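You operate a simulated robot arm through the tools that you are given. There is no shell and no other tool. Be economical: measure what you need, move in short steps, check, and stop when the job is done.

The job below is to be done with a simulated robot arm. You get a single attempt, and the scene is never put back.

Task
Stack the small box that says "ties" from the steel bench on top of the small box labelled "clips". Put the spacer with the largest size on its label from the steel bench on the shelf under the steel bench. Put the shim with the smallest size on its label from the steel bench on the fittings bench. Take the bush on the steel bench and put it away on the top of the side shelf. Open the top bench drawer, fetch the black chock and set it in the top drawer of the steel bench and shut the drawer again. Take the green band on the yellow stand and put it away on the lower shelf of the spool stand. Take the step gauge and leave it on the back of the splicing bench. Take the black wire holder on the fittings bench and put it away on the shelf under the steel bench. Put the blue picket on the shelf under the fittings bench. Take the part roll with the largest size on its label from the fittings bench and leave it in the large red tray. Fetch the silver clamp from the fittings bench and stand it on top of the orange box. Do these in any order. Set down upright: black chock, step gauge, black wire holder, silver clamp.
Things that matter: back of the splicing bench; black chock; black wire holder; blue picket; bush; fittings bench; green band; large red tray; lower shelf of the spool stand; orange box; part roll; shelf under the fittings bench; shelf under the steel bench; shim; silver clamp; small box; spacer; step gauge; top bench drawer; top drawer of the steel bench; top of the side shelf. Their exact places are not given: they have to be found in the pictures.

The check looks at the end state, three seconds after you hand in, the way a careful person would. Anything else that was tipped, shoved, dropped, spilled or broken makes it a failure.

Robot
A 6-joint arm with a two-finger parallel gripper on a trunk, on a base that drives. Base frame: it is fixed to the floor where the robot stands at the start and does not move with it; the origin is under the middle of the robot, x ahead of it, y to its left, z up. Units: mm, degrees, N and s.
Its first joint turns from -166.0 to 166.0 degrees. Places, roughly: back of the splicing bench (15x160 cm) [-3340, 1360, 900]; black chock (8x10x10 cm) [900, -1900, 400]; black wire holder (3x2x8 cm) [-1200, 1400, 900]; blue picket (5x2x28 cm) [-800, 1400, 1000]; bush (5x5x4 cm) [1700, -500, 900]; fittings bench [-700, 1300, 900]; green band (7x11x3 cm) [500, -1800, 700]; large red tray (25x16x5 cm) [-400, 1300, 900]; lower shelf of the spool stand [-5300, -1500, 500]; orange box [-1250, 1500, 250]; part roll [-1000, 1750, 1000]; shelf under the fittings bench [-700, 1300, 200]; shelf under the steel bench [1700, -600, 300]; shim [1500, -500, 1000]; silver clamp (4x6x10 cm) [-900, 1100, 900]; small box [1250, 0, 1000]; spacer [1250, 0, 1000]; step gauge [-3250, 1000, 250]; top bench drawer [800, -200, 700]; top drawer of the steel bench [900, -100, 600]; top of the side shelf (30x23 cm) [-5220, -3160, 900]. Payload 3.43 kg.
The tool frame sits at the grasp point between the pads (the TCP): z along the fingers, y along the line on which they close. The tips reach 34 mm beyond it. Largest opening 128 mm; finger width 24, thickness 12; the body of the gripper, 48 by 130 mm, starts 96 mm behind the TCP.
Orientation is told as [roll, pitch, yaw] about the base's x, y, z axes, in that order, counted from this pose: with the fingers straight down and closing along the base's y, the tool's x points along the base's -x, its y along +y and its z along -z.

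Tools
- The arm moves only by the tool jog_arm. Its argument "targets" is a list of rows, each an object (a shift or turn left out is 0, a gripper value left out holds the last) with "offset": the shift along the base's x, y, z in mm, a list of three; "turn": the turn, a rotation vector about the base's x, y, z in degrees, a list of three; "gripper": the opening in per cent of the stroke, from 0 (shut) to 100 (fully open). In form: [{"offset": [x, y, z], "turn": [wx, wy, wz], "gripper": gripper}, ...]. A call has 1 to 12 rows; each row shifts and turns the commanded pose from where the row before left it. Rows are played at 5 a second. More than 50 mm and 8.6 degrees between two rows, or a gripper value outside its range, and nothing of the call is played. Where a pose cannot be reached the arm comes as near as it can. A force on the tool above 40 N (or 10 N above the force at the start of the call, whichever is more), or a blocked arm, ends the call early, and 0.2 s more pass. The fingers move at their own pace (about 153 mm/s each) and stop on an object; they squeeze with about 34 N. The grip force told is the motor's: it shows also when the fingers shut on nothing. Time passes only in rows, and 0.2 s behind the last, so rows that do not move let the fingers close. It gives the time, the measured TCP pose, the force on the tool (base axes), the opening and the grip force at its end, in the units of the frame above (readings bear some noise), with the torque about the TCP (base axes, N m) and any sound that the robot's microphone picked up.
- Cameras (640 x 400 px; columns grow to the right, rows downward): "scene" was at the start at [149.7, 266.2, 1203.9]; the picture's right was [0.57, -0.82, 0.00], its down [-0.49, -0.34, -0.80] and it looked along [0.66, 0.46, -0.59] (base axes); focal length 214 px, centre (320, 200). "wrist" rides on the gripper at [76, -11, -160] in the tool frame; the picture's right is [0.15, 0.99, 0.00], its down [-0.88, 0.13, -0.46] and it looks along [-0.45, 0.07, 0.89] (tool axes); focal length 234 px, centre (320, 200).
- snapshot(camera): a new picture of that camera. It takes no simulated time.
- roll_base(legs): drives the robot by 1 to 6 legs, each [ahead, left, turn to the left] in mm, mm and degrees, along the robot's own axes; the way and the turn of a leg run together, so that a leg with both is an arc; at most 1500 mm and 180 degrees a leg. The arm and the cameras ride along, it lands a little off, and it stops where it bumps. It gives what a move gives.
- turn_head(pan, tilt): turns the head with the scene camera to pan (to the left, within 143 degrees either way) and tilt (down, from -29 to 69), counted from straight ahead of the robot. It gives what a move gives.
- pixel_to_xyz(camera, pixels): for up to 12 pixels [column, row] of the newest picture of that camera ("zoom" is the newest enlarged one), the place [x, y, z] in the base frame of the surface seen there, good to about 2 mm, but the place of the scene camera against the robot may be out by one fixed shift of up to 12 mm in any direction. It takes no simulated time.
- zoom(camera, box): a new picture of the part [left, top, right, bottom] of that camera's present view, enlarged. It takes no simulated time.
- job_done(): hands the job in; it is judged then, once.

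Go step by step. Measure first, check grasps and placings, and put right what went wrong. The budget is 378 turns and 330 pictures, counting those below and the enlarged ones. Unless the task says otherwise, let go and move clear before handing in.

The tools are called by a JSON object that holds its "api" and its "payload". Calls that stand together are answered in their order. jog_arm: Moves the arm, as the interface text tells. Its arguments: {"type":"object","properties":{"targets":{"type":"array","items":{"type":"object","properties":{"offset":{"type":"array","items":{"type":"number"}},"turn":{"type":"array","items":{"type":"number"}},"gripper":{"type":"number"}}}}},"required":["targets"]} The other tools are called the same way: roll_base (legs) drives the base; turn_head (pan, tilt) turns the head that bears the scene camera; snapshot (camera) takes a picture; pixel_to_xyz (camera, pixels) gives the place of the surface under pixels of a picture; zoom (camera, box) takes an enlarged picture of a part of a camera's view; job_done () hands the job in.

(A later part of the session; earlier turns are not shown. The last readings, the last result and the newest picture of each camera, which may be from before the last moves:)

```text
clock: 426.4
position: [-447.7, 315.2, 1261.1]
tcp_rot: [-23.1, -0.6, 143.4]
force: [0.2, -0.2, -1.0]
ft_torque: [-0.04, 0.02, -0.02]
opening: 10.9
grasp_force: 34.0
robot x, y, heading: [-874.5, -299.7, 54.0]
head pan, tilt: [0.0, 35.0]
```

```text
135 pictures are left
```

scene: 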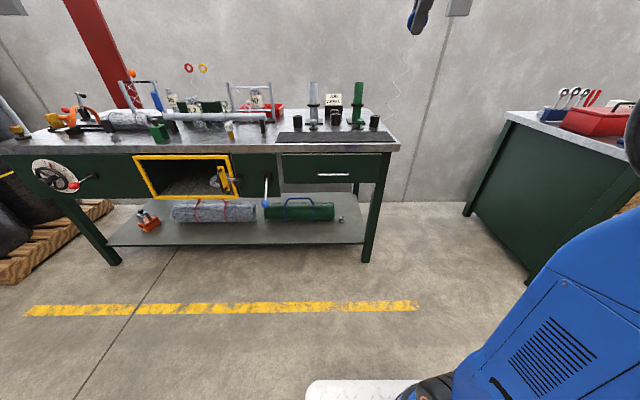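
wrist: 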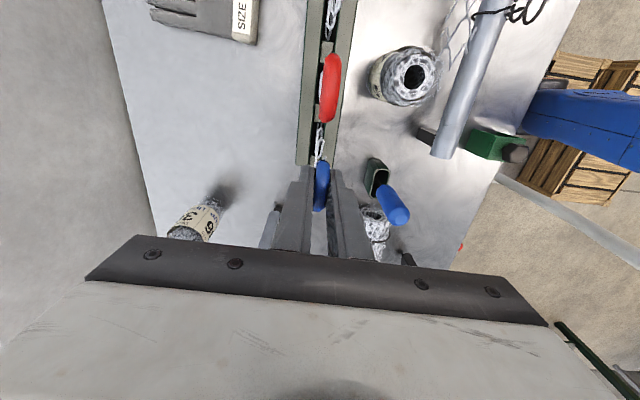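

{"api": "zoom", "payload": {"camera": "scene", "box": [240, 170, 400, 270]}}

{"api": "pixel_to_xyz", "payload": {"camera": "scene", "pixels": [[300, 243], [355, 243], [300, 225], [345, 228], [340, 218], [325, 205], [355, 225], [230, 245], [340, 182], [375, 190], [361, 243]]}}

```text
4.00 times, centred on (320, 220) of scene
```

zoom: 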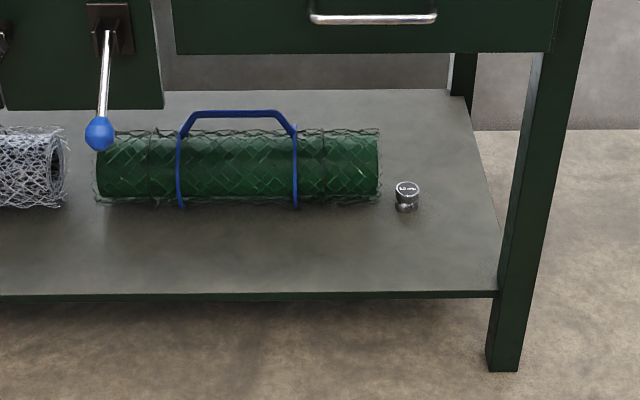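

```text
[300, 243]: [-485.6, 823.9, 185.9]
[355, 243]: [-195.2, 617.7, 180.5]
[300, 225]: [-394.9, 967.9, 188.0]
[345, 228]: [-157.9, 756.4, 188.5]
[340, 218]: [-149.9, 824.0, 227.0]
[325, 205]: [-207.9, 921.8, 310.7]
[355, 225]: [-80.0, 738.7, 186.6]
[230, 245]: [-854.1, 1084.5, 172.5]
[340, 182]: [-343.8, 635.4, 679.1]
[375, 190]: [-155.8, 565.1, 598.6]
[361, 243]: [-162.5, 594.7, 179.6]
```

Shelf's right end (U≈-510) is free. I back off for room, lay the tool horizontal and lower it.

{"api": "roll_base", "payload": {"legs": [[-360, 0, 0.3], [0, 25, 0]]}}

{"api": "jog_arm", "payload": {"targets": [{"offset": [17.5, 24.4, -38], "turn": [4.55, -3.27, 0]}, {"offset": [17.5, 24.4, -38], "turn": [4.55, -3.27, 0]}, {"offset": [17.5, 24.4, -38], "turn": [4.55, -3.27, 0]}, {"offset": [17.5, 24.4, -38], "turn": [4.55, -3.27, 0]}, {"offset": [17.5, 24.4, -38], "turn": [4.55, -3.27, 0]}, {"offset": [17.5, 24.4, -38], "turn": [4.55, -3.27, 0]}, {"offset": [17.5, 24.4, -38], "turn": [4.55, -3.27, 0]}, {"offset": [17.5, 24.4, -38], "turn": [4.55, -3.27, 0]}, {"offset": [17.5, 24.4, -38], "turn": [4.55, -3.27, 0]}, {"offset": [17.5, 24.4, -38], "turn": [4.55, -3.27, 0]}, {"offset": [17.5, 24.4, -38], "turn": [4.55, -3.27, 0]}, {"offset": [17.5, 24.4, -38], "turn": [4.55, -3.27, 0]}]}}

{"api": "jog_arm", "payload": {"targets": [{"offset": [0, 0, -48]}, {"offset": [0, 0, -48]}, {"offset": [0, 0, -48]}, {"offset": [0, 0, -48]}, {"offset": [0, 0, -48]}, {"offset": [0, 0, -48]}, {"offset": [0, 0, -48]}, {"offset": [0, 0, -48]}, {"offset": [0, 0, -48]}, {"offset": [0, 0, -48]}, {"offset": [0, 0, -48]}, {}]}}

{"api": "snapshot", "payload": {"camera": "wrist"}}

{"api": "snapshot", "payload": {"camera": "scene"}}

```text
clock: 429.1
position: [-679.1, 49.3, 1260.6]
tcp_rot: [-23.1, -0.7, 143.8]
force: [0.1, 0.3, -0.4]
ft_torque: [0.0, 0.01, 0.02]
opening: 11.0
grasp_force: 34.3
robot x, y, heading: [-1099.2, -569.2, 54.4]
head pan, tilt: [0.0, 35.0]
```

```text
clock: 431.7
position: [-485.7, 349.7, 814.5]
tcp_rot: [-90.2, -1.0, 143.2]
force: [-0.9, -0.2, 0.4]
ft_torque: [-0.19, 0.12, -0.03]
opening: 10.7
grasp_force: 33.7
out of reach, approached as far as the arm can: row 11, 12
robot x, y, heading: [-1101.4, -570.5, 54.3]
head pan, tilt: [0.0, 35.0]
```

```text
clock: 434.3
position: [-538.1, 376.5, 290.3]
tcp_rot: [-90.4, -0.8, 144.1]
force: [-0.3, 0.3, -0.3]
ft_torque: [-0.06, 0.03, -0.02]
opening: 10.7
grasp_force: 34.1
out of reach, approached as far as the arm can: row 1, 2, 3, 4, 5, 7
robot x, y, heading: [-1103.6, -566.6, 54.2]
head pan, tilt: [0.0, 35.0]
```

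```text
133 pictures are left
```

wrist: 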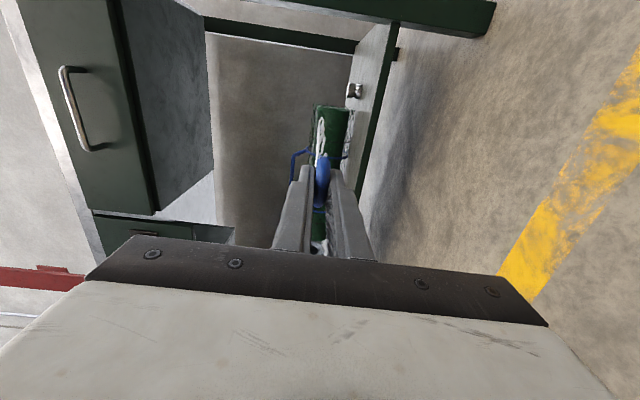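

```text
132 pictures are left
```

scene: 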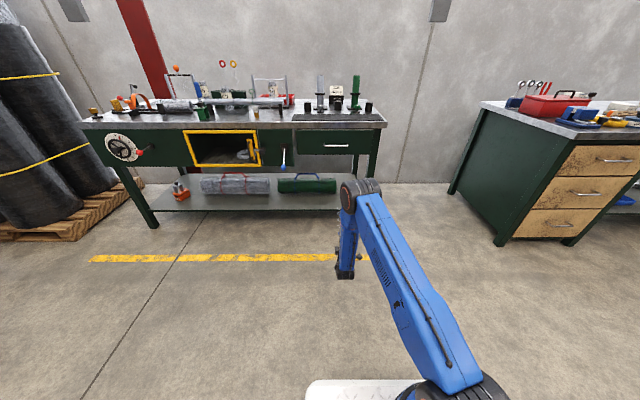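

{"api": "pixel_to_xyz", "payload": {"camera": "wrist", "pixels": [[355, 92], [388, 40], [370, 130], [345, 108], [380, 60], [395, 55], [322, 130], [372, 60]]}}

```text
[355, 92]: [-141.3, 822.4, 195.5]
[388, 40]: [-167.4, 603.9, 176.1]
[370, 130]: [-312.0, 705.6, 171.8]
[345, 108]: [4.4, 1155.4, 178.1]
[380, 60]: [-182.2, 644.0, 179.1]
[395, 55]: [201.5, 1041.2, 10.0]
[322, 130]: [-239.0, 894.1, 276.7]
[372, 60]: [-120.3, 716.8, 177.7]
```

Bolt at U≈-595. I shift right so the picket goes in at U≈-527, lower to z≈225 and drive in.

{"api": "jog_arm", "payload": {"targets": [{"offset": [0, 0, -35]}, {"offset": [0, 0, -30]}, {}, {}]}}

{"api": "roll_base", "payload": {"legs": [[0, -128, 0], [380, 0, 0]]}}

{"api": "snapshot", "payload": {"camera": "wrist"}}

```text
clock: 435.3
position: [-536.7, 378.4, 226.3]
tcp_rot: [-90.4, -0.6, 144.0]
force: [-0.3, -0.3, 0.5]
ft_torque: [-0.03, -0.04, -0.01]
opening: 10.6
grasp_force: 34.2
robot x, y, heading: [-1102.6, -565.7, 54.4]
head pan, tilt: [0.0, 35.0]
```

```text
clock: 438.6
position: [-209.2, 613.9, 225.6]
tcp_rot: [-90.3, -0.7, 144.0]
force: [0.8, 0.5, -0.2]
ft_torque: [0.0, 0.02, 0.03]
opening: 10.6
grasp_force: 33.7
robot x, y, heading: [-776.1, -333.5, 54.2]
head pan, tilt: [0.0, 35.0]
```

```text
131 pictures are left
```

wrist: 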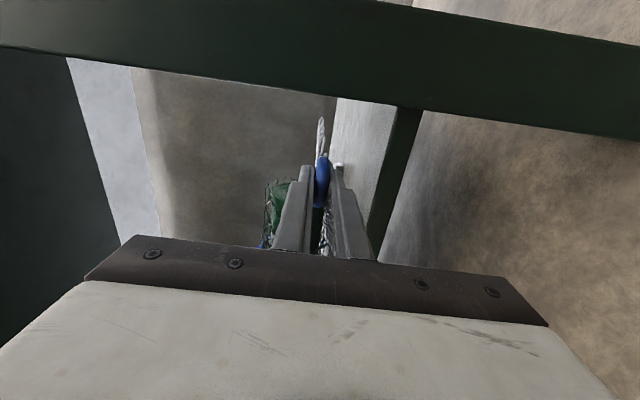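

{"api": "pixel_to_xyz", "payload": {"camera": "wrist", "pixels": [[300, 85], [200, 60], [400, 100], [320, 125], [350, 130], [395, 130], [345, 165]]}}

```text
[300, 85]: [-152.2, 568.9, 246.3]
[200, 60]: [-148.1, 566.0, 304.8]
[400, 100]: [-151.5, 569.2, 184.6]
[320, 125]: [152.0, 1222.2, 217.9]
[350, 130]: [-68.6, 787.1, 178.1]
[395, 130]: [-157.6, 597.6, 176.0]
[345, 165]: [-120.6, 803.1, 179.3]
```

{"api": "jog_arm", "payload": {"targets": [{"offset": [17, 25, 0]}, {"offset": [17, 25, 0]}, {"offset": [0, 0, -10]}, {"offset": [0, 0, -8]}, {}, {}]}}

```text
clock: 440.0
position: [-180.6, 663.8, 206.4]
tcp_rot: [-90.3, -0.7, 143.3]
force: [-0.4, 1.0, -1.7]
ft_torque: [-0.02, 0.03, 0.04]
opening: 10.7
grasp_force: 33.9
out of reach, approached as far as the arm can: row 2
robot x, y, heading: [-781.9, -333.5, 54.2]
head pan, tilt: [0.0, 35.0]
```

Now open slightly and withdraw in a small step, watching the ring.

{"api": "jog_arm", "payload": {"targets": [{"gripper": 24}, {}, {}, {}]}}

{"api": "roll_base", "payload": {"legs": [[-45, 0, 0]]}}

{"api": "snapshot", "payload": {"camera": "wrist"}}

```text
clock: 441.0
position: [-179.9, 664.9, 207.5]
tcp_rot: [-90.4, -0.9, 143.4]
force: [2.1, 4.5, 15.0]
ft_torque: [-0.52, 0.14, 0.04]
opening: 22.1
grasp_force: 0.0
robot x, y, heading: [-781.2, -334.0, 54.1]
head pan, tilt: [0.0, 35.0]
```

```text
clock: 441.9
position: [-205.0, 627.1, 206.3]
tcp_rot: [-90.3, -0.8, 143.3]
force: [-1.9, -1.3, 2.6]
ft_torque: [-0.03, 0.05, -0.06]
opening: 29.6
grasp_force: 0.1
robot x, y, heading: [-807.2, -366.9, 54.0]
head pan, tilt: [0.0, 35.0]
```

```text
130 pictures are left
```

wrist: 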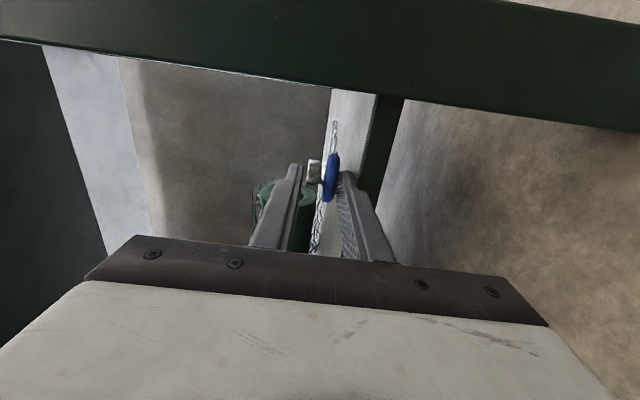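

{"api": "roll_base", "payload": {"legs": [[-50, 0, 0]]}}

{"api": "snapshot", "payload": {"camera": "wrist"}}

{"api": "pixel_to_xyz", "payload": {"camera": "wrist", "pixels": [[336, 160], [338, 150], [336, 172]]}}

```text
clock: 442.8
position: [-235.0, 587.9, 206.2]
tcp_rot: [-90.3, -0.7, 143.3]
force: [0.6, 0.8, -0.4]
ft_torque: [-0.04, 0.0, 0.02]
opening: 30.8
grasp_force: 0.3
robot x, y, heading: [-832.4, -407.3, 54.2]
head pan, tilt: [0.0, 35.0]
```

```text
129 pictures are left
```

wrist: 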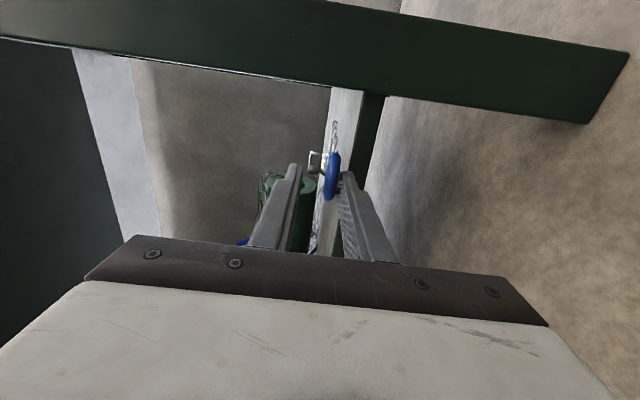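

```text
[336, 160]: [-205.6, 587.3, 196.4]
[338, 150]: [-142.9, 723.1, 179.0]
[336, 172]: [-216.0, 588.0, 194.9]
```

The ring was dragged along on the lower finger. I re-grip it, raise, and turn the tool 90° about its axis so it can be released sideways.

{"api": "jog_arm", "payload": {"targets": [{"gripper": 0}, {}, {}, {"offset": [0, 0, 30]}, {"offset": [0, 0, 30]}, {}]}}

{"api": "snapshot", "payload": {"camera": "wrist"}}

```text
clock: 444.2
position: [-234.6, 587.9, 267.6]
tcp_rot: [-90.3, -0.8, 143.2]
force: [0.0, 0.5, 0.1]
ft_torque: [-0.08, 0.02, 0.0]
opening: 10.7
grasp_force: 33.9
robot x, y, heading: [-832.9, -407.7, 54.1]
head pan, tilt: [0.0, 35.0]
```

```text
128 pictures are left
```

wrist: 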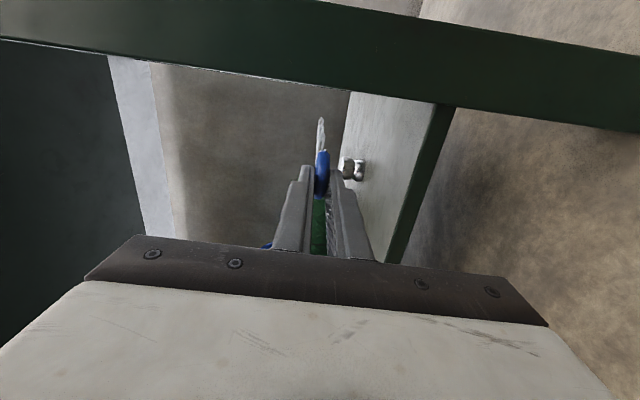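

{"api": "jog_arm", "payload": {"targets": [{"turn": [4.78, 6.66, 0]}, {"turn": [4.78, 6.66, 0]}, {"turn": [4.78, 6.66, 0]}, {"turn": [4.78, 6.66, 0]}, {"turn": [4.78, 6.66, 0]}, {"turn": [4.78, 6.66, 0]}, {"turn": [4.78, 6.66, 0]}, {"turn": [4.78, 6.66, 0]}, {"turn": [4.78, 6.66, 0]}, {"turn": [4.78, 6.66, 0]}, {"turn": [4.78, 6.66, 0]}, {}]}}

{"api": "snapshot", "payload": {"camera": "wrist"}}

```text
clock: 446.8
position: [-237.8, 591.7, 266.8]
tcp_rot: [-78.6, -84.5, 132.1]
force: [-0.4, -0.2, -1.1]
ft_torque: [0.02, 0.0, 0.0]
opening: 10.6
grasp_force: 34.1
out of reach, approached as far as the arm can: row 11
robot x, y, heading: [-834.4, -405.2, 54.2]
head pan, tilt: [0.0, 35.0]
```

```text
127 pictures are left
```

wrist: 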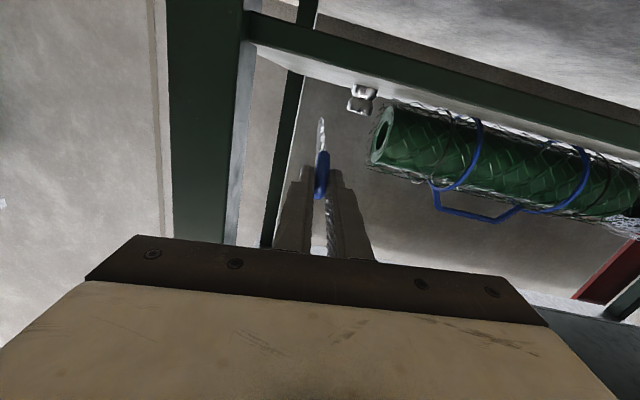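

{"api": "roll_base", "payload": {"legs": [[118, 0, 0]]}}

{"api": "jog_arm", "payload": {"targets": [{"offset": [0, 0, -25]}, {"offset": [0, 0, -20]}, {"offset": [0, 0, -10]}, {}, {}]}}

{"api": "snapshot", "payload": {"camera": "wrist"}}

{"api": "pixel_to_xyz", "payload": {"camera": "wrist", "pixels": [[322, 165], [322, 150], [322, 185], [322, 130], [322, 95], [300, 60], [420, 60]]}}

```text
clock: 448.0
position: [-166.4, 685.1, 267.9]
tcp_rot: [-78.5, -84.4, 132.1]
force: [0.1, 0.5, 0.3]
ft_torque: [-0.07, 0.04, -0.02]
opening: 10.8
grasp_force: 33.9
robot x, y, heading: [-767.1, -311.3, 54.0]
head pan, tilt: [0.0, 35.0]
```

```text
clock: 449.2
position: [-164.3, 684.5, 212.0]
tcp_rot: [-79.2, -83.9, 132.6]
force: [-0.4, 0.0, -0.8]
ft_torque: [-0.03, 0.06, -0.01]
opening: 11.0
grasp_force: 33.5
robot x, y, heading: [-763.4, -314.7, 54.2]
head pan, tilt: [0.0, 35.0]
```

```text
126 pictures are left
```

wrist: 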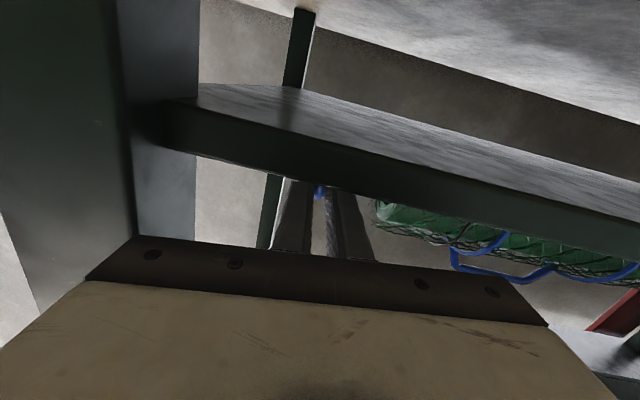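

```text
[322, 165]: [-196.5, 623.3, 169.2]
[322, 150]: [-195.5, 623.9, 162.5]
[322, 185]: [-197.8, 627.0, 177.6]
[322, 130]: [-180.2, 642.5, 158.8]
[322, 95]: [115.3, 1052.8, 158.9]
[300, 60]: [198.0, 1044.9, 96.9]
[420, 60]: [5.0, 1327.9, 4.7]
```

{"api": "jog_arm", "payload": {"targets": [{"offset": [0, 0, -5]}, {"offset": [0, 0, -4]}, {}, {}, {"gripper": 30}, {}, {}]}}

{"api": "roll_base", "payload": {"legs": [[-200, 0, 0]]}}

{"api": "jog_arm", "payload": {"targets": [{"offset": [0, 0, 48]}, {"offset": [0, 0, 48]}, {"offset": [0, 0, 48]}, {"offset": [0, 0, 30]}, {}]}}

{"api": "snapshot", "payload": {"camera": "wrist"}}

```text
clock: 450.8
position: [-166.7, 685.6, 203.2]
tcp_rot: [-79.3, -84.0, 132.6]
force: [-0.5, -0.4, -0.2]
ft_torque: [-0.01, 0.02, 0.01]
opening: 38.1
grasp_force: 0.1
robot x, y, heading: [-763.3, -311.9, 53.9]
head pan, tilt: [0.0, 35.0]
```

```text
clock: 452.4
position: [-279.4, 523.4, 204.2]
tcp_rot: [-79.4, -83.9, 132.6]
force: [0.1, 0.3, 1.0]
ft_torque: [-0.05, -0.03, 0.01]
opening: 38.7
grasp_force: 0.0
robot x, y, heading: [-881.7, -474.3, 53.9]
head pan, tilt: [0.0, 35.0]
```

```text
clock: 453.6
position: [-280.0, 525.3, 378.1]
tcp_rot: [-79.2, -84.0, 132.5]
force: [-0.6, 0.8, 0.4]
ft_torque: [-0.02, 0.03, -0.03]
opening: 38.4
grasp_force: 0.0
robot x, y, heading: [-881.9, -473.9, 53.9]
head pan, tilt: [0.0, 35.0]
```

```text
125 pictures are left
```

wrist: 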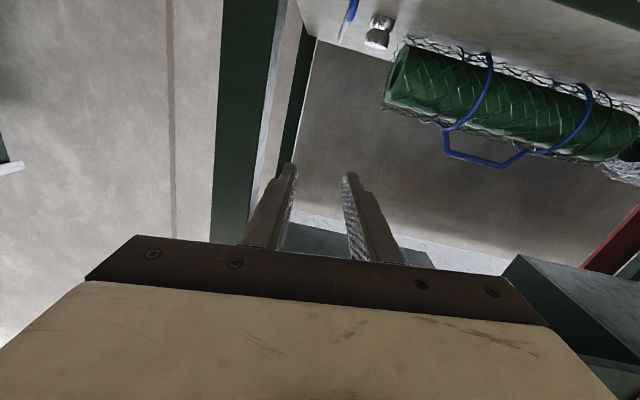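

{"api": "pixel_to_xyz", "payload": {"camera": "wrist", "pixels": [[351, 12], [349, 3], [343, 30], [340, 42]]}}

{"api": "zoom", "payload": {"camera": "scene", "box": [240, 140, 420, 260]}}

```text
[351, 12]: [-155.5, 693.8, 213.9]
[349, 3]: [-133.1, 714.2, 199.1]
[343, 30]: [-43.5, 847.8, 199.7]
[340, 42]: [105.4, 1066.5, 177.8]
```

```text
3.33 times, centred on (330, 200) of scene
```

zoom: 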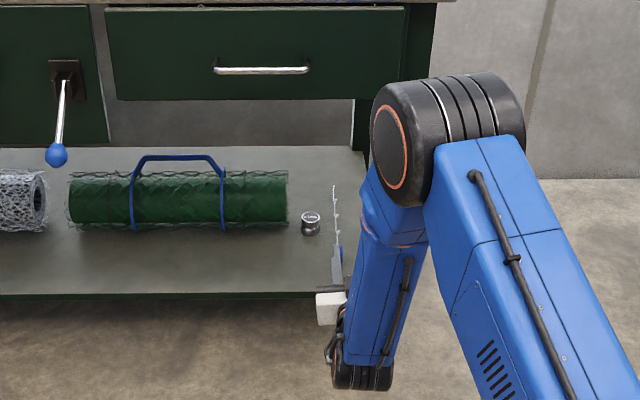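

The picket lies on the shelf. I withdraw, raise the arm and go for the black wire holder.

{"api": "roll_base", "payload": {"legs": [[-160, 0, 0], [0, 1210, 0.3]]}}

{"api": "jog_arm", "payload": {"targets": [{"offset": [0, 0, 48], "turn": [-3.2, 2.4, 0]}, {"offset": [0, 0, 48], "turn": [-3.2, 2.4, 0]}, {"offset": [0, 0, 48], "turn": [-3.2, 2.4, 0]}, {"offset": [0, 0, 48], "turn": [-3.2, 2.4, 0]}, {"offset": [0, 0, 48], "turn": [-3.2, 2.4, 0]}, {"offset": [0, 0, 48]}, {"offset": [0, 0, 48]}, {"offset": [0, 0, 48]}, {"offset": [0, 0, 48]}, {"offset": [0, 0, 48]}, {"offset": [0, 0, 48]}, {"offset": [0, 0, 48]}]}}

{"api": "turn_head", "payload": {"pan": 0, "tilt": 30}}

{"api": "snapshot", "payload": {"camera": "scene"}}

{"api": "snapshot", "payload": {"camera": "wrist"}}

```text
clock: 460.5
position: [-1343.4, 1091.6, 378.8]
tcp_rot: [-79.4, -83.9, 133.7]
force: [-0.4, 0.6, -0.3]
ft_torque: [-0.01, -0.01, 0.0]
opening: 38.4
grasp_force: 0.1
robot x, y, heading: [-1926.2, 84.2, 54.7]
head pan, tilt: [0.0, 35.0]
```

```text
clock: 463.1
position: [-1340.5, 1091.9, 953.7]
tcp_rot: [-14.0, -68.2, 69.4]
force: [0.1, 0.5, -0.7]
ft_torque: [0.06, -0.03, 0.01]
opening: 38.5
grasp_force: 0.0
robot x, y, heading: [-1921.8, 84.4, 55.2]
head pan, tilt: [0.0, 35.0]
```

```text
clock: 463.8
position: [-1343.1, 1091.1, 953.3]
tcp_rot: [-14.0, -68.2, 69.5]
force: [0.5, -0.7, 0.6]
ft_torque: [0.01, -0.01, -0.01]
opening: 38.3
grasp_force: 0.0
robot x, y, heading: [-1925.7, 83.5, 54.9]
head pan, tilt: [0.0, 30.0]
```

```text
123 pictures are left
```

scene: 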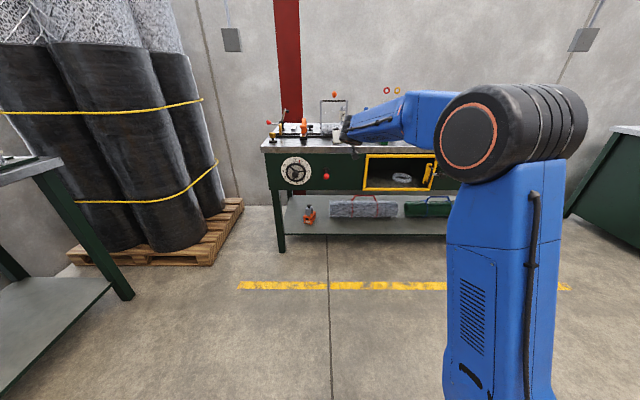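

```text
122 pictures are left
```

wrist: 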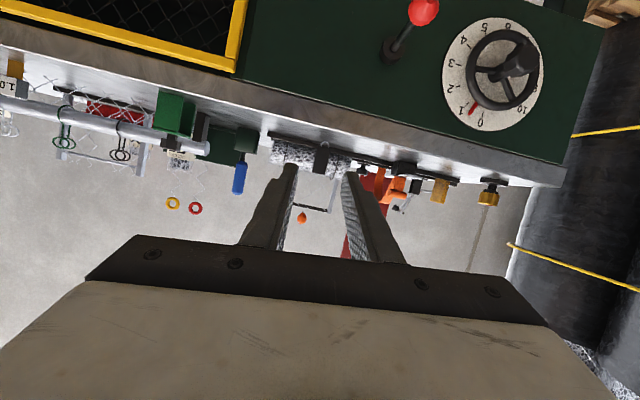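

{"api": "jog_arm", "payload": {"targets": [{"turn": [1.8, 4.9, -2.1], "offset": [0, 0, -10]}, {}, {}]}}

{"api": "roll_base", "payload": {"legs": [[180, 0, 0]]}}

{"api": "snapshot", "payload": {"camera": "wrist"}}

{"api": "zoom", "payload": {"camera": "wrist", "box": [270, 110, 410, 215]}}

```text
clock: 464.6
position: [-1342.8, 1093.1, 943.9]
tcp_rot: [-0.1, -67.5, 54.4]
force: [-0.5, 0.8, -0.6]
ft_torque: [0.01, 0.01, 0.0]
opening: 38.3
grasp_force: 0.0
robot x, y, heading: [-1923.7, 86.7, 55.1]
head pan, tilt: [0.0, 30.0]
```

```text
clock: 466.1
position: [-1242.4, 1245.6, 944.6]
tcp_rot: [-0.2, -67.5, 54.7]
force: [0.2, 0.5, 0.4]
ft_torque: [-0.02, 0.01, -0.01]
opening: 38.3
grasp_force: 0.0
robot x, y, heading: [-1819.7, 233.3, 55.4]
head pan, tilt: [0.0, 30.0]
```

```text
121 pictures are left
```

wrist: 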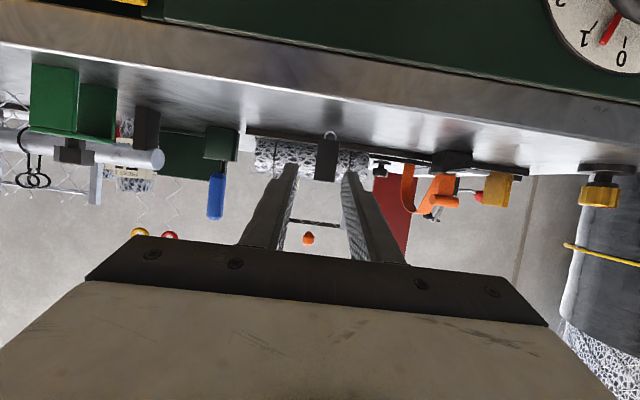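

```text
3.81 times, centred on (340, 162) of wrist
```

zoom: 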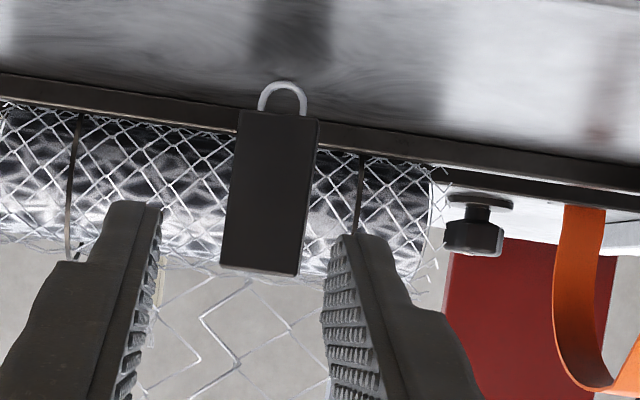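

{"api": "pixel_to_xyz", "payload": {"camera": "zoom", "pixels": [[240, 120], [315, 130], [225, 255], [300, 268], [270, 190], [282, 88], [268, 260], [265, 105]]}}

```text
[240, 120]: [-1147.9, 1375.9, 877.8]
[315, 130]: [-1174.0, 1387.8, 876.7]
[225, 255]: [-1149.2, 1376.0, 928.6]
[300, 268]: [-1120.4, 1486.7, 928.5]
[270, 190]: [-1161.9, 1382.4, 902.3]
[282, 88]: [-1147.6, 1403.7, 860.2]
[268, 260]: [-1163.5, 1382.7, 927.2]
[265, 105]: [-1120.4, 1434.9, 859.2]
```

The holder is a black block on a wire loop, ~29 mm wide, turned ~65°. Align and move in.

{"api": "jog_arm", "payload": {"targets": [{"offset": [21, 27, -20], "turn": [0, 0, 5.2], "gripper": 45}, {"offset": [22, 28, -19], "turn": [0, 0, 5.2]}, {"offset": [13, 28, 0]}, {}, {}]}}

{"api": "snapshot", "payload": {"camera": "wrist"}}

```text
clock: 467.3
position: [-1187.6, 1330.6, 904.4]
tcp_rot: [-0.1, -67.4, 65.1]
force: [-0.1, 0.1, -0.7]
ft_torque: [-0.01, 0.0, 0.01]
opening: 57.4
grasp_force: 0.1
robot x, y, heading: [-1818.9, 231.5, 55.2]
head pan, tilt: [0.0, 30.0]
```

```text
119 pictures are left
```

wrist: 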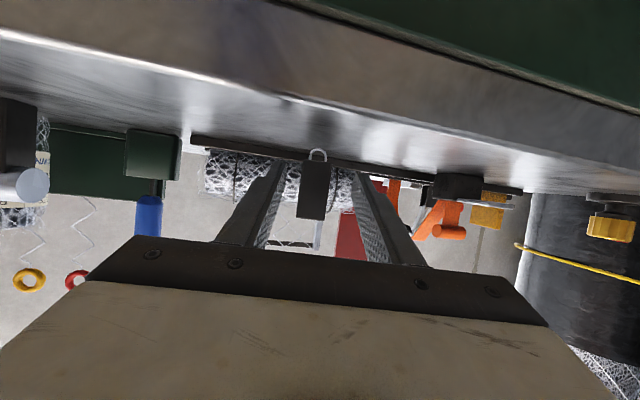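

{"api": "jog_arm", "payload": {"targets": [{"offset": [14, 27, 0]}, {"offset": [13, 26, 0]}, {}, {}, {"gripper": 0}, {}, {}, {}]}}

{"api": "snapshot", "payload": {"camera": "wrist"}}

```text
clock: 469.1
position: [-1162.3, 1382.7, 902.4]
tcp_rot: [-0.2, -67.6, 65.1]
force: [-0.6, -0.2, 0.5]
ft_torque: [0.0, -0.01, 0.0]
opening: 28.9
grasp_force: 34.3
robot x, y, heading: [-1819.1, 236.0, 55.3]
head pan, tilt: [0.0, 30.0]
```

```text
118 pictures are left
```

wrist: 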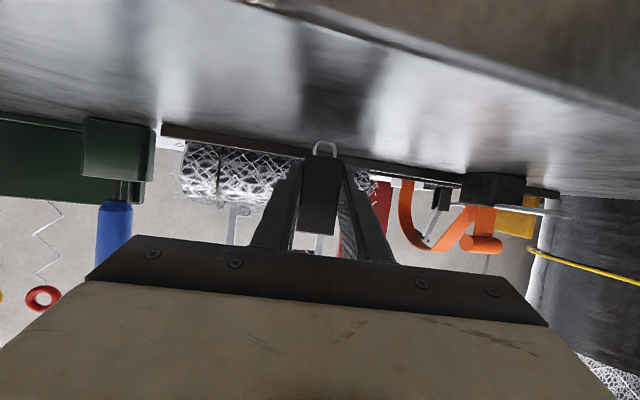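

Holder gripped. Lift, back off and drive to the steel bench.

{"api": "jog_arm", "payload": {"targets": [{"offset": [0, 0, 30]}, {"offset": [0, 0, 30]}, {}]}}

{"api": "roll_base", "payload": {"legs": [[-280, 0, -1], [0, -1500, 0], [0, -1000, 0]]}}

{"api": "turn_head", "payload": {"pan": -5, "tilt": 35}}

{"api": "snapshot", "payload": {"camera": "scene"}}

```text
clock: 469.9
position: [-1162.5, 1380.3, 964.0]
tcp_rot: [-0.1, -67.6, 65.1]
force: [-0.3, -0.2, -0.7]
ft_torque: [0.0, -0.02, -0.04]
opening: 29.0
grasp_force: 34.0
robot x, y, heading: [-1817.9, 236.5, 55.3]
head pan, tilt: [0.0, 30.0]
```

```text
clock: 483.5
position: [699.0, -335.4, 963.6]
tcp_rot: [-0.2, -67.5, 62.8]
force: [0.1, 0.4, -0.3]
ft_torque: [-0.04, -0.02, 0.02]
opening: 29.1
grasp_force: 34.2
robot x, y, heading: [-3.9, -1455.0, 53.0]
head pan, tilt: [0.0, 30.0]
```

```text
clock: 484.1
position: [698.2, -334.6, 963.7]
tcp_rot: [-0.2, -67.5, 62.9]
force: [0.8, -0.1, -1.3]
ft_torque: [0.0, 0.01, -0.05]
opening: 28.7
grasp_force: 33.9
robot x, y, heading: [-2.9, -1456.5, 52.5]
head pan, tilt: [-5.0, 35.0]
```

```text
117 pictures are left
```

scene: 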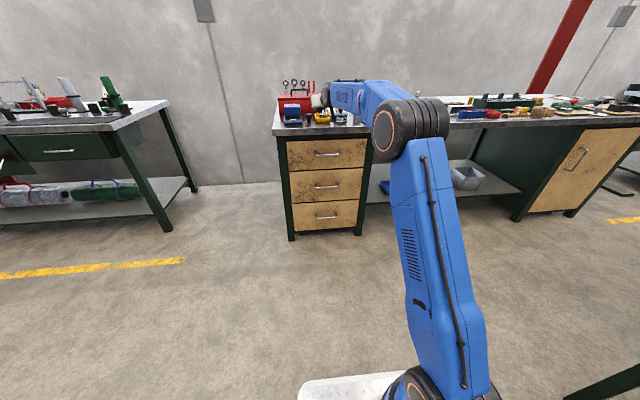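

I correct the heading, then swing the holder to the open shelf bay while lowering it in front of the bench.

{"api": "roll_base", "payload": {"legs": [[0, 0, 1.6], [-60, -60, 0]]}}

{"api": "jog_arm", "payload": {"targets": [{"offset": [18, -21, -35], "turn": [0, 0, -0.9]}, {"offset": [18, -21, -35], "turn": [0, 0, -0.9]}, {"offset": [18, -21, -35], "turn": [0, 0, -0.9]}, {"offset": [18, -21, -35], "turn": [0, 0, -0.9]}, {"offset": [18, -21, -35], "turn": [0, 0, -0.9]}, {"offset": [18, -21, -35], "turn": [0, 0, -0.9]}, {"offset": [18, -21, -35], "turn": [0, 0, -0.9]}, {"offset": [18, -21, -35], "turn": [0, 0, -0.9]}, {"offset": [18, -21, -35], "turn": [0, 0, -0.9]}, {"offset": [18, -15, -40], "turn": [0, 0, -0.9]}, {"offset": [10, -6, -45], "turn": [0, 0, -0.9]}, {"offset": [0, 0, -48]}]}}

{"api": "snapshot", "payload": {"camera": "wrist"}}

```text
clock: 485.6
position: [682.2, -399.6, 962.8]
tcp_rot: [-0.2, -67.6, 64.5]
force: [0.5, 0.5, -0.6]
ft_torque: [-0.03, 0.03, -0.02]
opening: 29.1
grasp_force: 34.0
robot x, y, heading: [6.8, -1537.3, 54.5]
head pan, tilt: [-5.0, 35.0]
```

```text
clock: 488.2
position: [880.1, -612.9, 530.7]
tcp_rot: [0.8, -67.4, 54.6]
force: [-0.1, 0.5, 0.2]
ft_torque: [-0.07, 0.06, 0.0]
opening: 28.9
grasp_force: 33.8
out of reach, approached as far as the arm can: row 4, 11, 12
robot x, y, heading: [9.2, -1539.8, 54.5]
head pan, tilt: [-5.0, 35.0]
```

```text
116 pictures are left
```

wrist: 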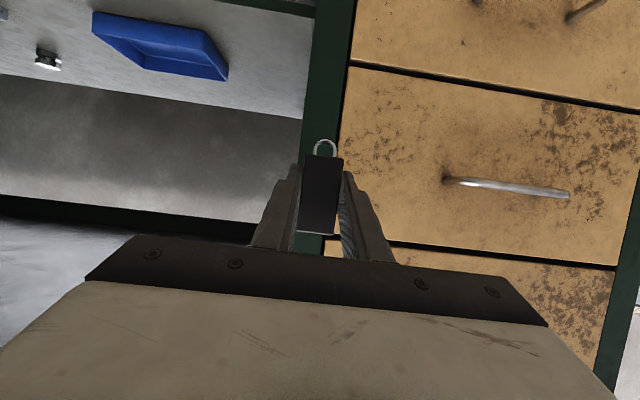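

{"api": "pixel_to_xyz", "payload": {"camera": "wrist", "pixels": [[228, 78], [222, 60], [305, 100], [270, 100], [280, 40], [250, 30], [330, 60]]}}

```text
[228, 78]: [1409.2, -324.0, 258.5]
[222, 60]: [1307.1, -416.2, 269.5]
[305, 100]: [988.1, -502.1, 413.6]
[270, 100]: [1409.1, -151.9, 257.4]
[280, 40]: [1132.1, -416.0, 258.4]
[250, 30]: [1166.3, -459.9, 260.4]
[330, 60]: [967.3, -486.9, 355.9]
```

Free spot at U≈1195, V≈340. Lower, shift right by arm, then drive in.

{"api": "jog_arm", "payload": {"targets": [{"offset": [25, -18, -35]}, {"offset": [25, -18, -35]}, {"offset": [25, -18, -35]}, {"offset": [25, -18, -35]}, {"offset": [0, 0, -30]}, {"offset": [0, 0, -25]}, {}]}}

{"api": "roll_base", "payload": {"legs": [[250, 0, 0]]}}

{"api": "snapshot", "payload": {"camera": "wrist"}}

```text
clock: 489.8
position: [983.4, -683.5, 333.9]
tcp_rot: [-0.2, -67.6, 54.6]
force: [0.4, -0.3, 0.2]
ft_torque: [0.0, 0.03, -0.04]
opening: 29.1
grasp_force: 34.2
robot x, y, heading: [15.3, -1542.6, 54.5]
head pan, tilt: [-5.0, 35.0]
```

```text
clock: 491.6
position: [1126.6, -485.6, 335.6]
tcp_rot: [-0.2, -67.5, 54.4]
force: [-0.5, 0.6, -0.2]
ft_torque: [-0.01, -0.02, 0.0]
opening: 29.0
grasp_force: 33.7
robot x, y, heading: [151.2, -1340.7, 54.3]
head pan, tilt: [-5.0, 35.0]
```

```text
115 pictures are left
```

wrist: 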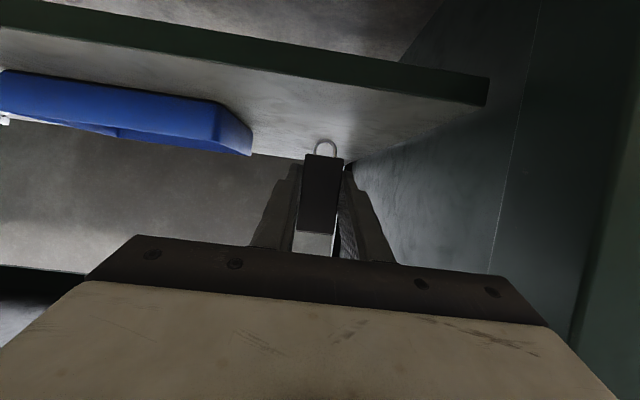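

{"api": "roll_base", "payload": {"legs": [[80, 0, 0]]}}

{"api": "jog_arm", "payload": {"targets": [{"offset": [0, 0, -18]}, {"offset": [0, 0, -8]}, {}, {}]}}

{"api": "snapshot", "payload": {"camera": "wrist"}}

{"api": "pixel_to_xyz", "payload": {"camera": "wrist", "pixels": [[325, 145], [325, 120], [330, 100], [320, 160], [305, 160], [338, 165]]}}

```text
clock: 492.6
position: [1172.6, -418.0, 334.0]
tcp_rot: [-0.2, -67.4, 54.6]
force: [-0.6, -0.1, -0.8]
ft_torque: [-0.04, 0.01, 0.03]
opening: 29.0
grasp_force: 34.0
robot x, y, heading: [200.5, -1271.3, 54.6]
head pan, tilt: [-5.0, 35.0]
```

```text
clock: 493.6
position: [1172.1, -417.2, 305.6]
tcp_rot: [0.0, -67.5, 54.5]
force: [-1.0, 0.4, -0.1]
ft_torque: [0.0, -0.02, -0.01]
opening: 28.8
grasp_force: 34.1
robot x, y, heading: [200.6, -1272.8, 54.4]
head pan, tilt: [-5.0, 35.0]
```

```text
114 pictures are left
```

wrist: 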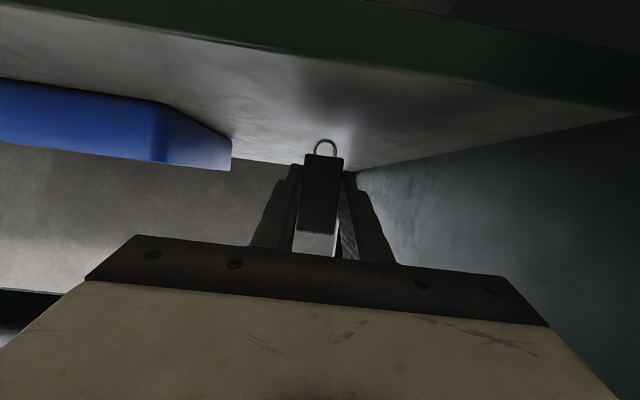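

```text
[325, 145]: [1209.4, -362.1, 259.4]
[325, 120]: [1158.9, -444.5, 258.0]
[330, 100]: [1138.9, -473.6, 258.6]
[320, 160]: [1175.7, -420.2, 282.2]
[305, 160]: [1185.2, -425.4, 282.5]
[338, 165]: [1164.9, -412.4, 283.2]
```

{"api": "jog_arm", "payload": {"targets": [{"offset": [0, 0, -2.5]}, {}, {}, {"offset": [0, 0, -1.5]}, {}, {}]}}

{"api": "jog_arm", "payload": {"targets": [{"gripper": 40}, {}, {}, {}]}}

{"api": "roll_base", "payload": {"legs": [[-130, 0, 0]]}}

{"api": "snapshot", "payload": {"camera": "wrist"}}

```text
clock: 495.1
position: [1171.6, -417.9, 303.3]
tcp_rot: [-0.2, -67.5, 54.6]
force: [-0.2, 0.2, -1.2]
ft_torque: [-0.01, -0.01, -0.04]
opening: 29.0
grasp_force: 34.2
robot x, y, heading: [203.5, -1272.6, 54.6]
head pan, tilt: [-5.0, 35.0]
```

```text
clock: 496.1
position: [1171.6, -417.3, 303.3]
tcp_rot: [-0.1, -67.6, 54.6]
force: [-0.2, -0.4, 0.0]
ft_torque: [-0.03, -0.03, 0.01]
opening: 51.0
grasp_force: 0.0
robot x, y, heading: [202.8, -1272.4, 54.5]
head pan, tilt: [-5.0, 35.0]
```

```text
clock: 497.3
position: [1098.6, -525.0, 302.8]
tcp_rot: [-0.2, -67.5, 54.6]
force: [-0.1, 0.3, -0.4]
ft_torque: [0.01, -0.03, 0.0]
opening: 51.0
grasp_force: 0.1
robot x, y, heading: [124.1, -1378.7, 54.6]
head pan, tilt: [-5.0, 35.0]
```

```text
113 pictures are left
```

wrist: 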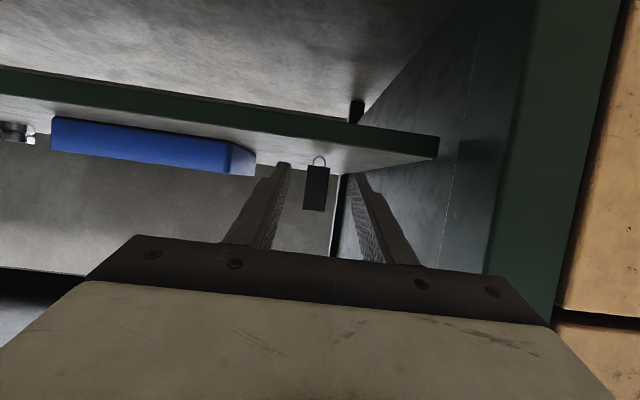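

Wire holder stands on the shelf. Back off, raise the arm, and turn to the yellow stand for the green band.

{"api": "roll_base", "payload": {"legs": [[-180, 0, 0], [0, 410, 0]]}}

{"api": "jog_arm", "payload": {"targets": [{"offset": [-16, -8, 45]}, {"offset": [-16, -8, 45]}, {"offset": [-16, -8, 45]}, {"offset": [-16, -8, 45]}, {"offset": [-16, -8, 45]}, {"offset": [-16, -8, 45]}, {"offset": [-16, -8, 45]}, {"offset": [-16, -8, 45]}, {"offset": [-16, -8, 45]}, {"offset": [-16, -8, 45], "turn": [-6.1, 4.4, 0]}, {"offset": [-16, -8, 45], "turn": [-6.1, 4.4, 0]}, {"offset": [-16, -8, 45], "turn": [-6.1, 4.4, 0]}]}}

{"api": "jog_arm", "payload": {"targets": [{"offset": [-28, -38, 10]}, {"offset": [-28, -38, 10]}, {"offset": [-28, -38, 10]}, {"offset": [-28, -38, 10]}, {"offset": [-28, -38, 10]}, {"offset": [-28, -38, 10]}, {"offset": [-28, -38, 10]}, {}]}}

{"api": "roll_base", "payload": {"legs": [[0, 0, -90.2]]}}

{"api": "snapshot", "payload": {"camera": "wrist"}}

```text
clock: 500.9
position: [677.7, -445.3, 303.7]
tcp_rot: [-0.3, -67.6, 53.7]
force: [0.2, -0.3, 0.0]
ft_torque: [0.01, 0.01, 0.02]
opening: 51.2
grasp_force: 0.1
robot x, y, heading: [-304.3, -1283.5, 53.6]
head pan, tilt: [-5.0, 35.0]
```

```text
clock: 503.8
position: [458.8, -494.1, 879.9]
tcp_rot: [22.2, -52.5, 40.1]
force: [0.2, -0.2, -0.1]
ft_torque: [0.01, 0.01, 0.0]
opening: 51.6
grasp_force: 0.0
robot x, y, heading: [-304.5, -1287.3, 53.4]
head pan, tilt: [-5.0, 35.0]
stopped in row 12: the arm was blocked; the commanded pose is now the measured one
```

```text
clock: 505.6
position: [266.3, -759.7, 950.0]
tcp_rot: [22.1, -52.5, 40.2]
force: [0.1, 0.0, 0.9]
ft_torque: [-0.01, -0.02, 0.01]
opening: 51.2
grasp_force: 0.1
robot x, y, heading: [-309.1, -1282.1, 53.6]
head pan, tilt: [-5.0, 35.0]
```

```text
clock: 509.8
position: [221.7, -1856.4, 950.8]
tcp_rot: [22.2, -52.4, -49.5]
force: [1.0, -0.2, 1.1]
ft_torque: [0.01, -0.02, -0.02]
opening: 51.3
grasp_force: 0.0
robot x, y, heading: [-302.5, -1287.7, -36.3]
head pan, tilt: [-5.0, 35.0]
```

```text
112 pictures are left
```

wrist: 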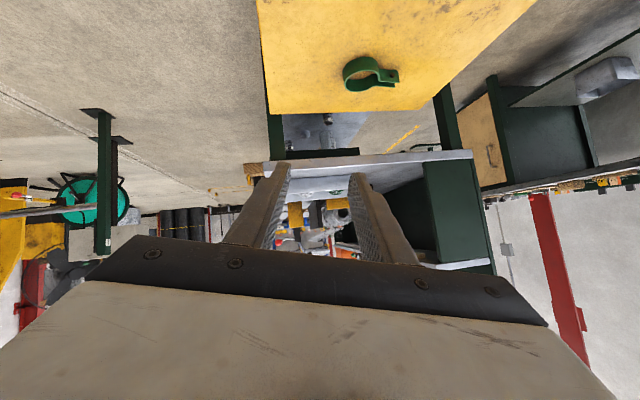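

Correct the tool's roll, then measure the band.

{"api": "jog_arm", "payload": {"targets": [{"offset": [10, 20, 0], "turn": [-4.35, 5.1, -1.8]}, {"offset": [10, 20, 0], "turn": [-4.35, 5.1, -1.8]}, {"offset": [20, 30, 0]}, {"offset": [20, 30, 0]}, {}, {}]}}

{"api": "snapshot", "payload": {"camera": "wrist"}}

{"api": "zoom", "payload": {"camera": "wrist", "box": [260, 0, 460, 125]}}

```text
clock: 511.2
position: [280.9, -1757.1, 951.8]
tcp_rot: [0.5, -50.9, -36.2]
force: [0.7, -0.8, -0.1]
ft_torque: [0.02, 0.01, 0.01]
opening: 51.3
grasp_force: 0.0
robot x, y, heading: [-305.4, -1284.9, -36.5]
head pan, tilt: [-5.0, 35.0]
```

```text
111 pictures are left
```

wrist: 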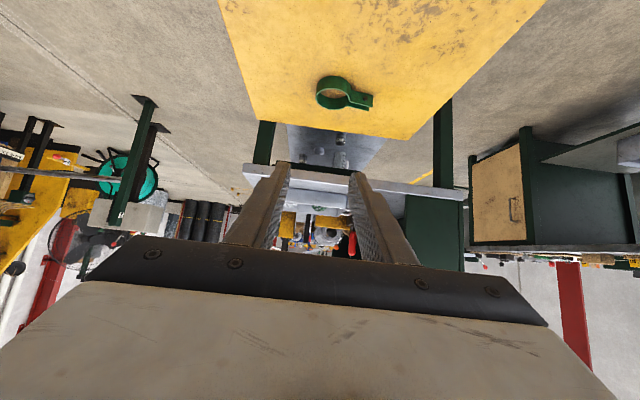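

```text
3.20 times, centred on (360, 62) of wrist
```

zoom: 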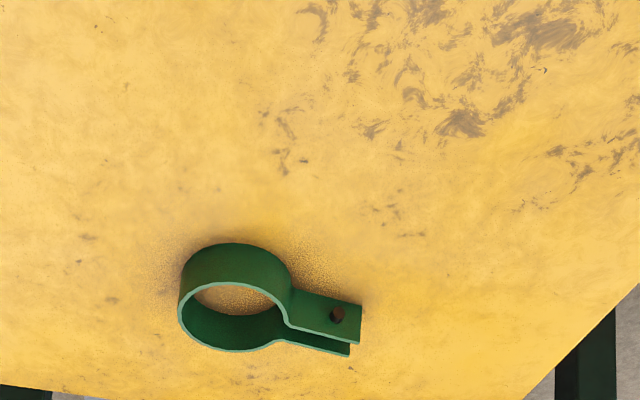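

The band is a pipe clip lying flat, tail along V. Before choosing the grip I look at the far spool stand and side shelf.

{"api": "turn_head", "payload": {"pan": -130, "tilt": 8}}

{"api": "snapshot", "payload": {"camera": "scene"}}

{"api": "zoom", "payload": {"camera": "scene", "box": [160, 140, 400, 290]}}

{"api": "zoom", "payload": {"camera": "scene", "box": [360, 120, 600, 270]}}

```text
clock: 513.2
position: [280.1, -1758.2, 951.8]
tcp_rot: [0.6, -51.0, -36.2]
force: [-0.4, 0.3, -0.4]
ft_torque: [0.01, -0.01, -0.01]
opening: 51.1
grasp_force: 0.2
robot x, y, heading: [-305.8, -1288.2, -36.3]
head pan, tilt: [-130.0, 8.0]
```

```text
109 pictures are left
```

scene: 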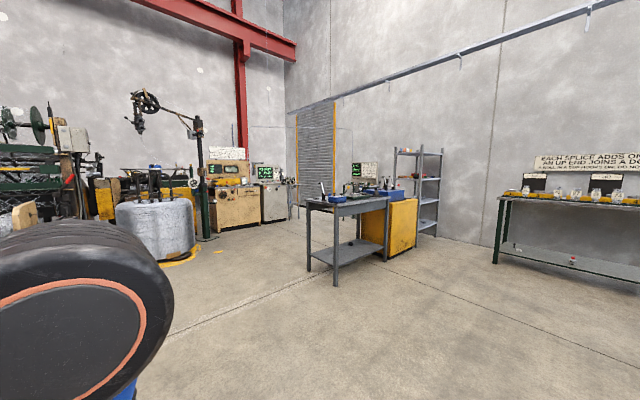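

```text
2.67 times, centred on (280, 215) of scene
```

zoom: 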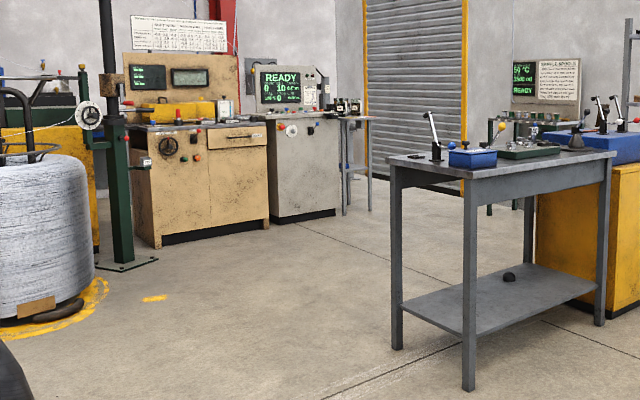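

```text
2.67 times, centred on (480, 195) of scene
```

zoom: 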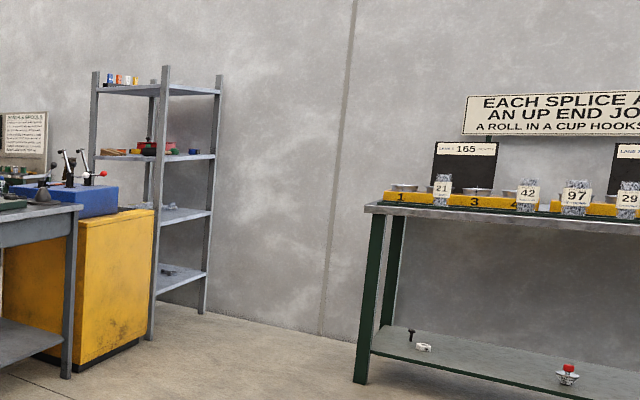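

{"api": "pixel_to_xyz", "payload": {"camera": "scene", "pixels": [[425, 203], [427, 178], [425, 225], [418, 153], [330, 208], [350, 250], [400, 205], [348, 125], [290, 190], [570, 265], [515, 250], [575, 195]]}}

```text
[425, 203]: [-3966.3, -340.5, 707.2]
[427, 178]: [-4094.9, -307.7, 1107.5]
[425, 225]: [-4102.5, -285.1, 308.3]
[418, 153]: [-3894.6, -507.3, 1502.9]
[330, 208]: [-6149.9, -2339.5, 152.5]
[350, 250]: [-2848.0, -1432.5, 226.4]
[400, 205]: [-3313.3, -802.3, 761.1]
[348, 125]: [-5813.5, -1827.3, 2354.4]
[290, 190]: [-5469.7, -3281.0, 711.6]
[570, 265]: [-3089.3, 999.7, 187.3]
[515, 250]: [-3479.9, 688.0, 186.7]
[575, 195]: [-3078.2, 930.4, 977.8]
```

Rack and stands located. I'll grip the band from straight above across the ring. Measure it.

{"api": "pixel_to_xyz", "payload": {"camera": "wrist", "pixels": [[317, 98], [333, 109], [349, 98], [333, 89], [332, 93], [371, 109], [334, 78], [365, 97]]}}

{"api": "jog_arm", "payload": {"targets": [{"turn": [4.96, 6.9, 0]}, {"turn": [4.96, 6.9, 0]}, {"turn": [4.96, 6.9, 0]}, {"turn": [4.96, 6.9, 0]}, {"turn": [4.96, 6.9, 0]}, {"turn": [4.96, 6.9, 0]}, {}]}}

{"api": "jog_arm", "payload": {"targets": [{"turn": [0, 0, 8.2], "gripper": 80}, {"turn": [0, 0, 8.2]}, {"turn": [0, 0, 8.2]}, {"turn": [0, 0, 8.2]}, {"turn": [0, 0, 8.2]}, {"turn": [0, 0, 8.2]}, {"turn": [0, 0, 8.2]}, {"turn": [0, 0, 8.2]}, {"turn": [0, 0, 8.2]}, {"turn": [0, 0, 8.2]}, {"turn": [0, 0, 8.2]}, {}]}}

```text
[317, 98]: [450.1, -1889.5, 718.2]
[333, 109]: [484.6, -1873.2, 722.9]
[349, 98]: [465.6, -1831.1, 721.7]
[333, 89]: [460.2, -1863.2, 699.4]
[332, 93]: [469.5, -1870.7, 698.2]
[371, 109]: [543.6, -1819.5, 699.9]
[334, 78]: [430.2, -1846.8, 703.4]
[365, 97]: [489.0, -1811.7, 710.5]
```

```text
clock: 514.8
position: [281.2, -1755.9, 951.2]
tcp_rot: [0.2, 0.1, -36.0]
force: [-0.4, 0.9, -0.6]
ft_torque: [-0.01, 0.02, -0.01]
opening: 51.4
grasp_force: 0.0
robot x, y, heading: [-303.6, -1287.2, -36.1]
head pan, tilt: [-130.0, 8.0]
```

```text
clock: 517.4
position: [281.8, -1756.4, 949.8]
tcp_rot: [0.1, 0.2, 54.2]
force: [0.4, 0.0, -0.7]
ft_torque: [0.0, 0.0, -0.01]
opening: 102.3
grasp_force: 0.1
robot x, y, heading: [-309.6, -1284.0, -36.3]
head pan, tilt: [-130.0, 8.0]
```

{"api": "jog_arm", "payload": {"targets": [{"offset": [44, -24, -10]}, {"offset": [44, -24, -10]}, {"offset": [45, -25, -10]}, {"offset": [45, -25, -10]}, {"offset": [0, 0, -45]}, {"offset": [0, 0, -45]}, {}, {}]}}

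{"api": "snapshot", "payload": {"camera": "wrist"}}

{"api": "pixel_to_xyz", "payload": {"camera": "wrist", "pixels": [[320, 150], [320, 170], [300, 150], [340, 150], [320, 130]]}}

```text
refused: row 1 steps farther than a row can; nothing moved
```

```text
106 pictures are left
```

wrist: 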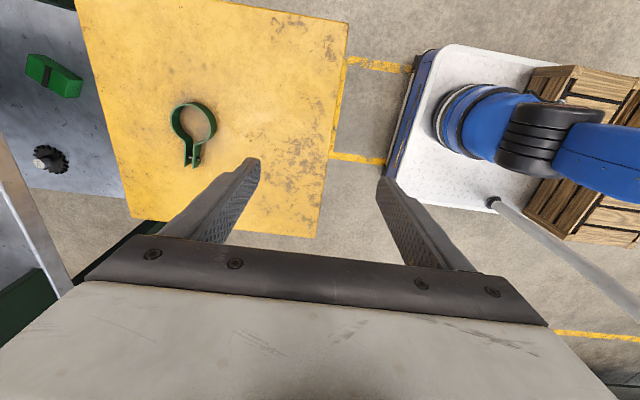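

```text
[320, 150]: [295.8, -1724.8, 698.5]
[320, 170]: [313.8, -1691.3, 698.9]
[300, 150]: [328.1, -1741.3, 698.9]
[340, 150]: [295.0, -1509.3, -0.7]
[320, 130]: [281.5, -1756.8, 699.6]
```

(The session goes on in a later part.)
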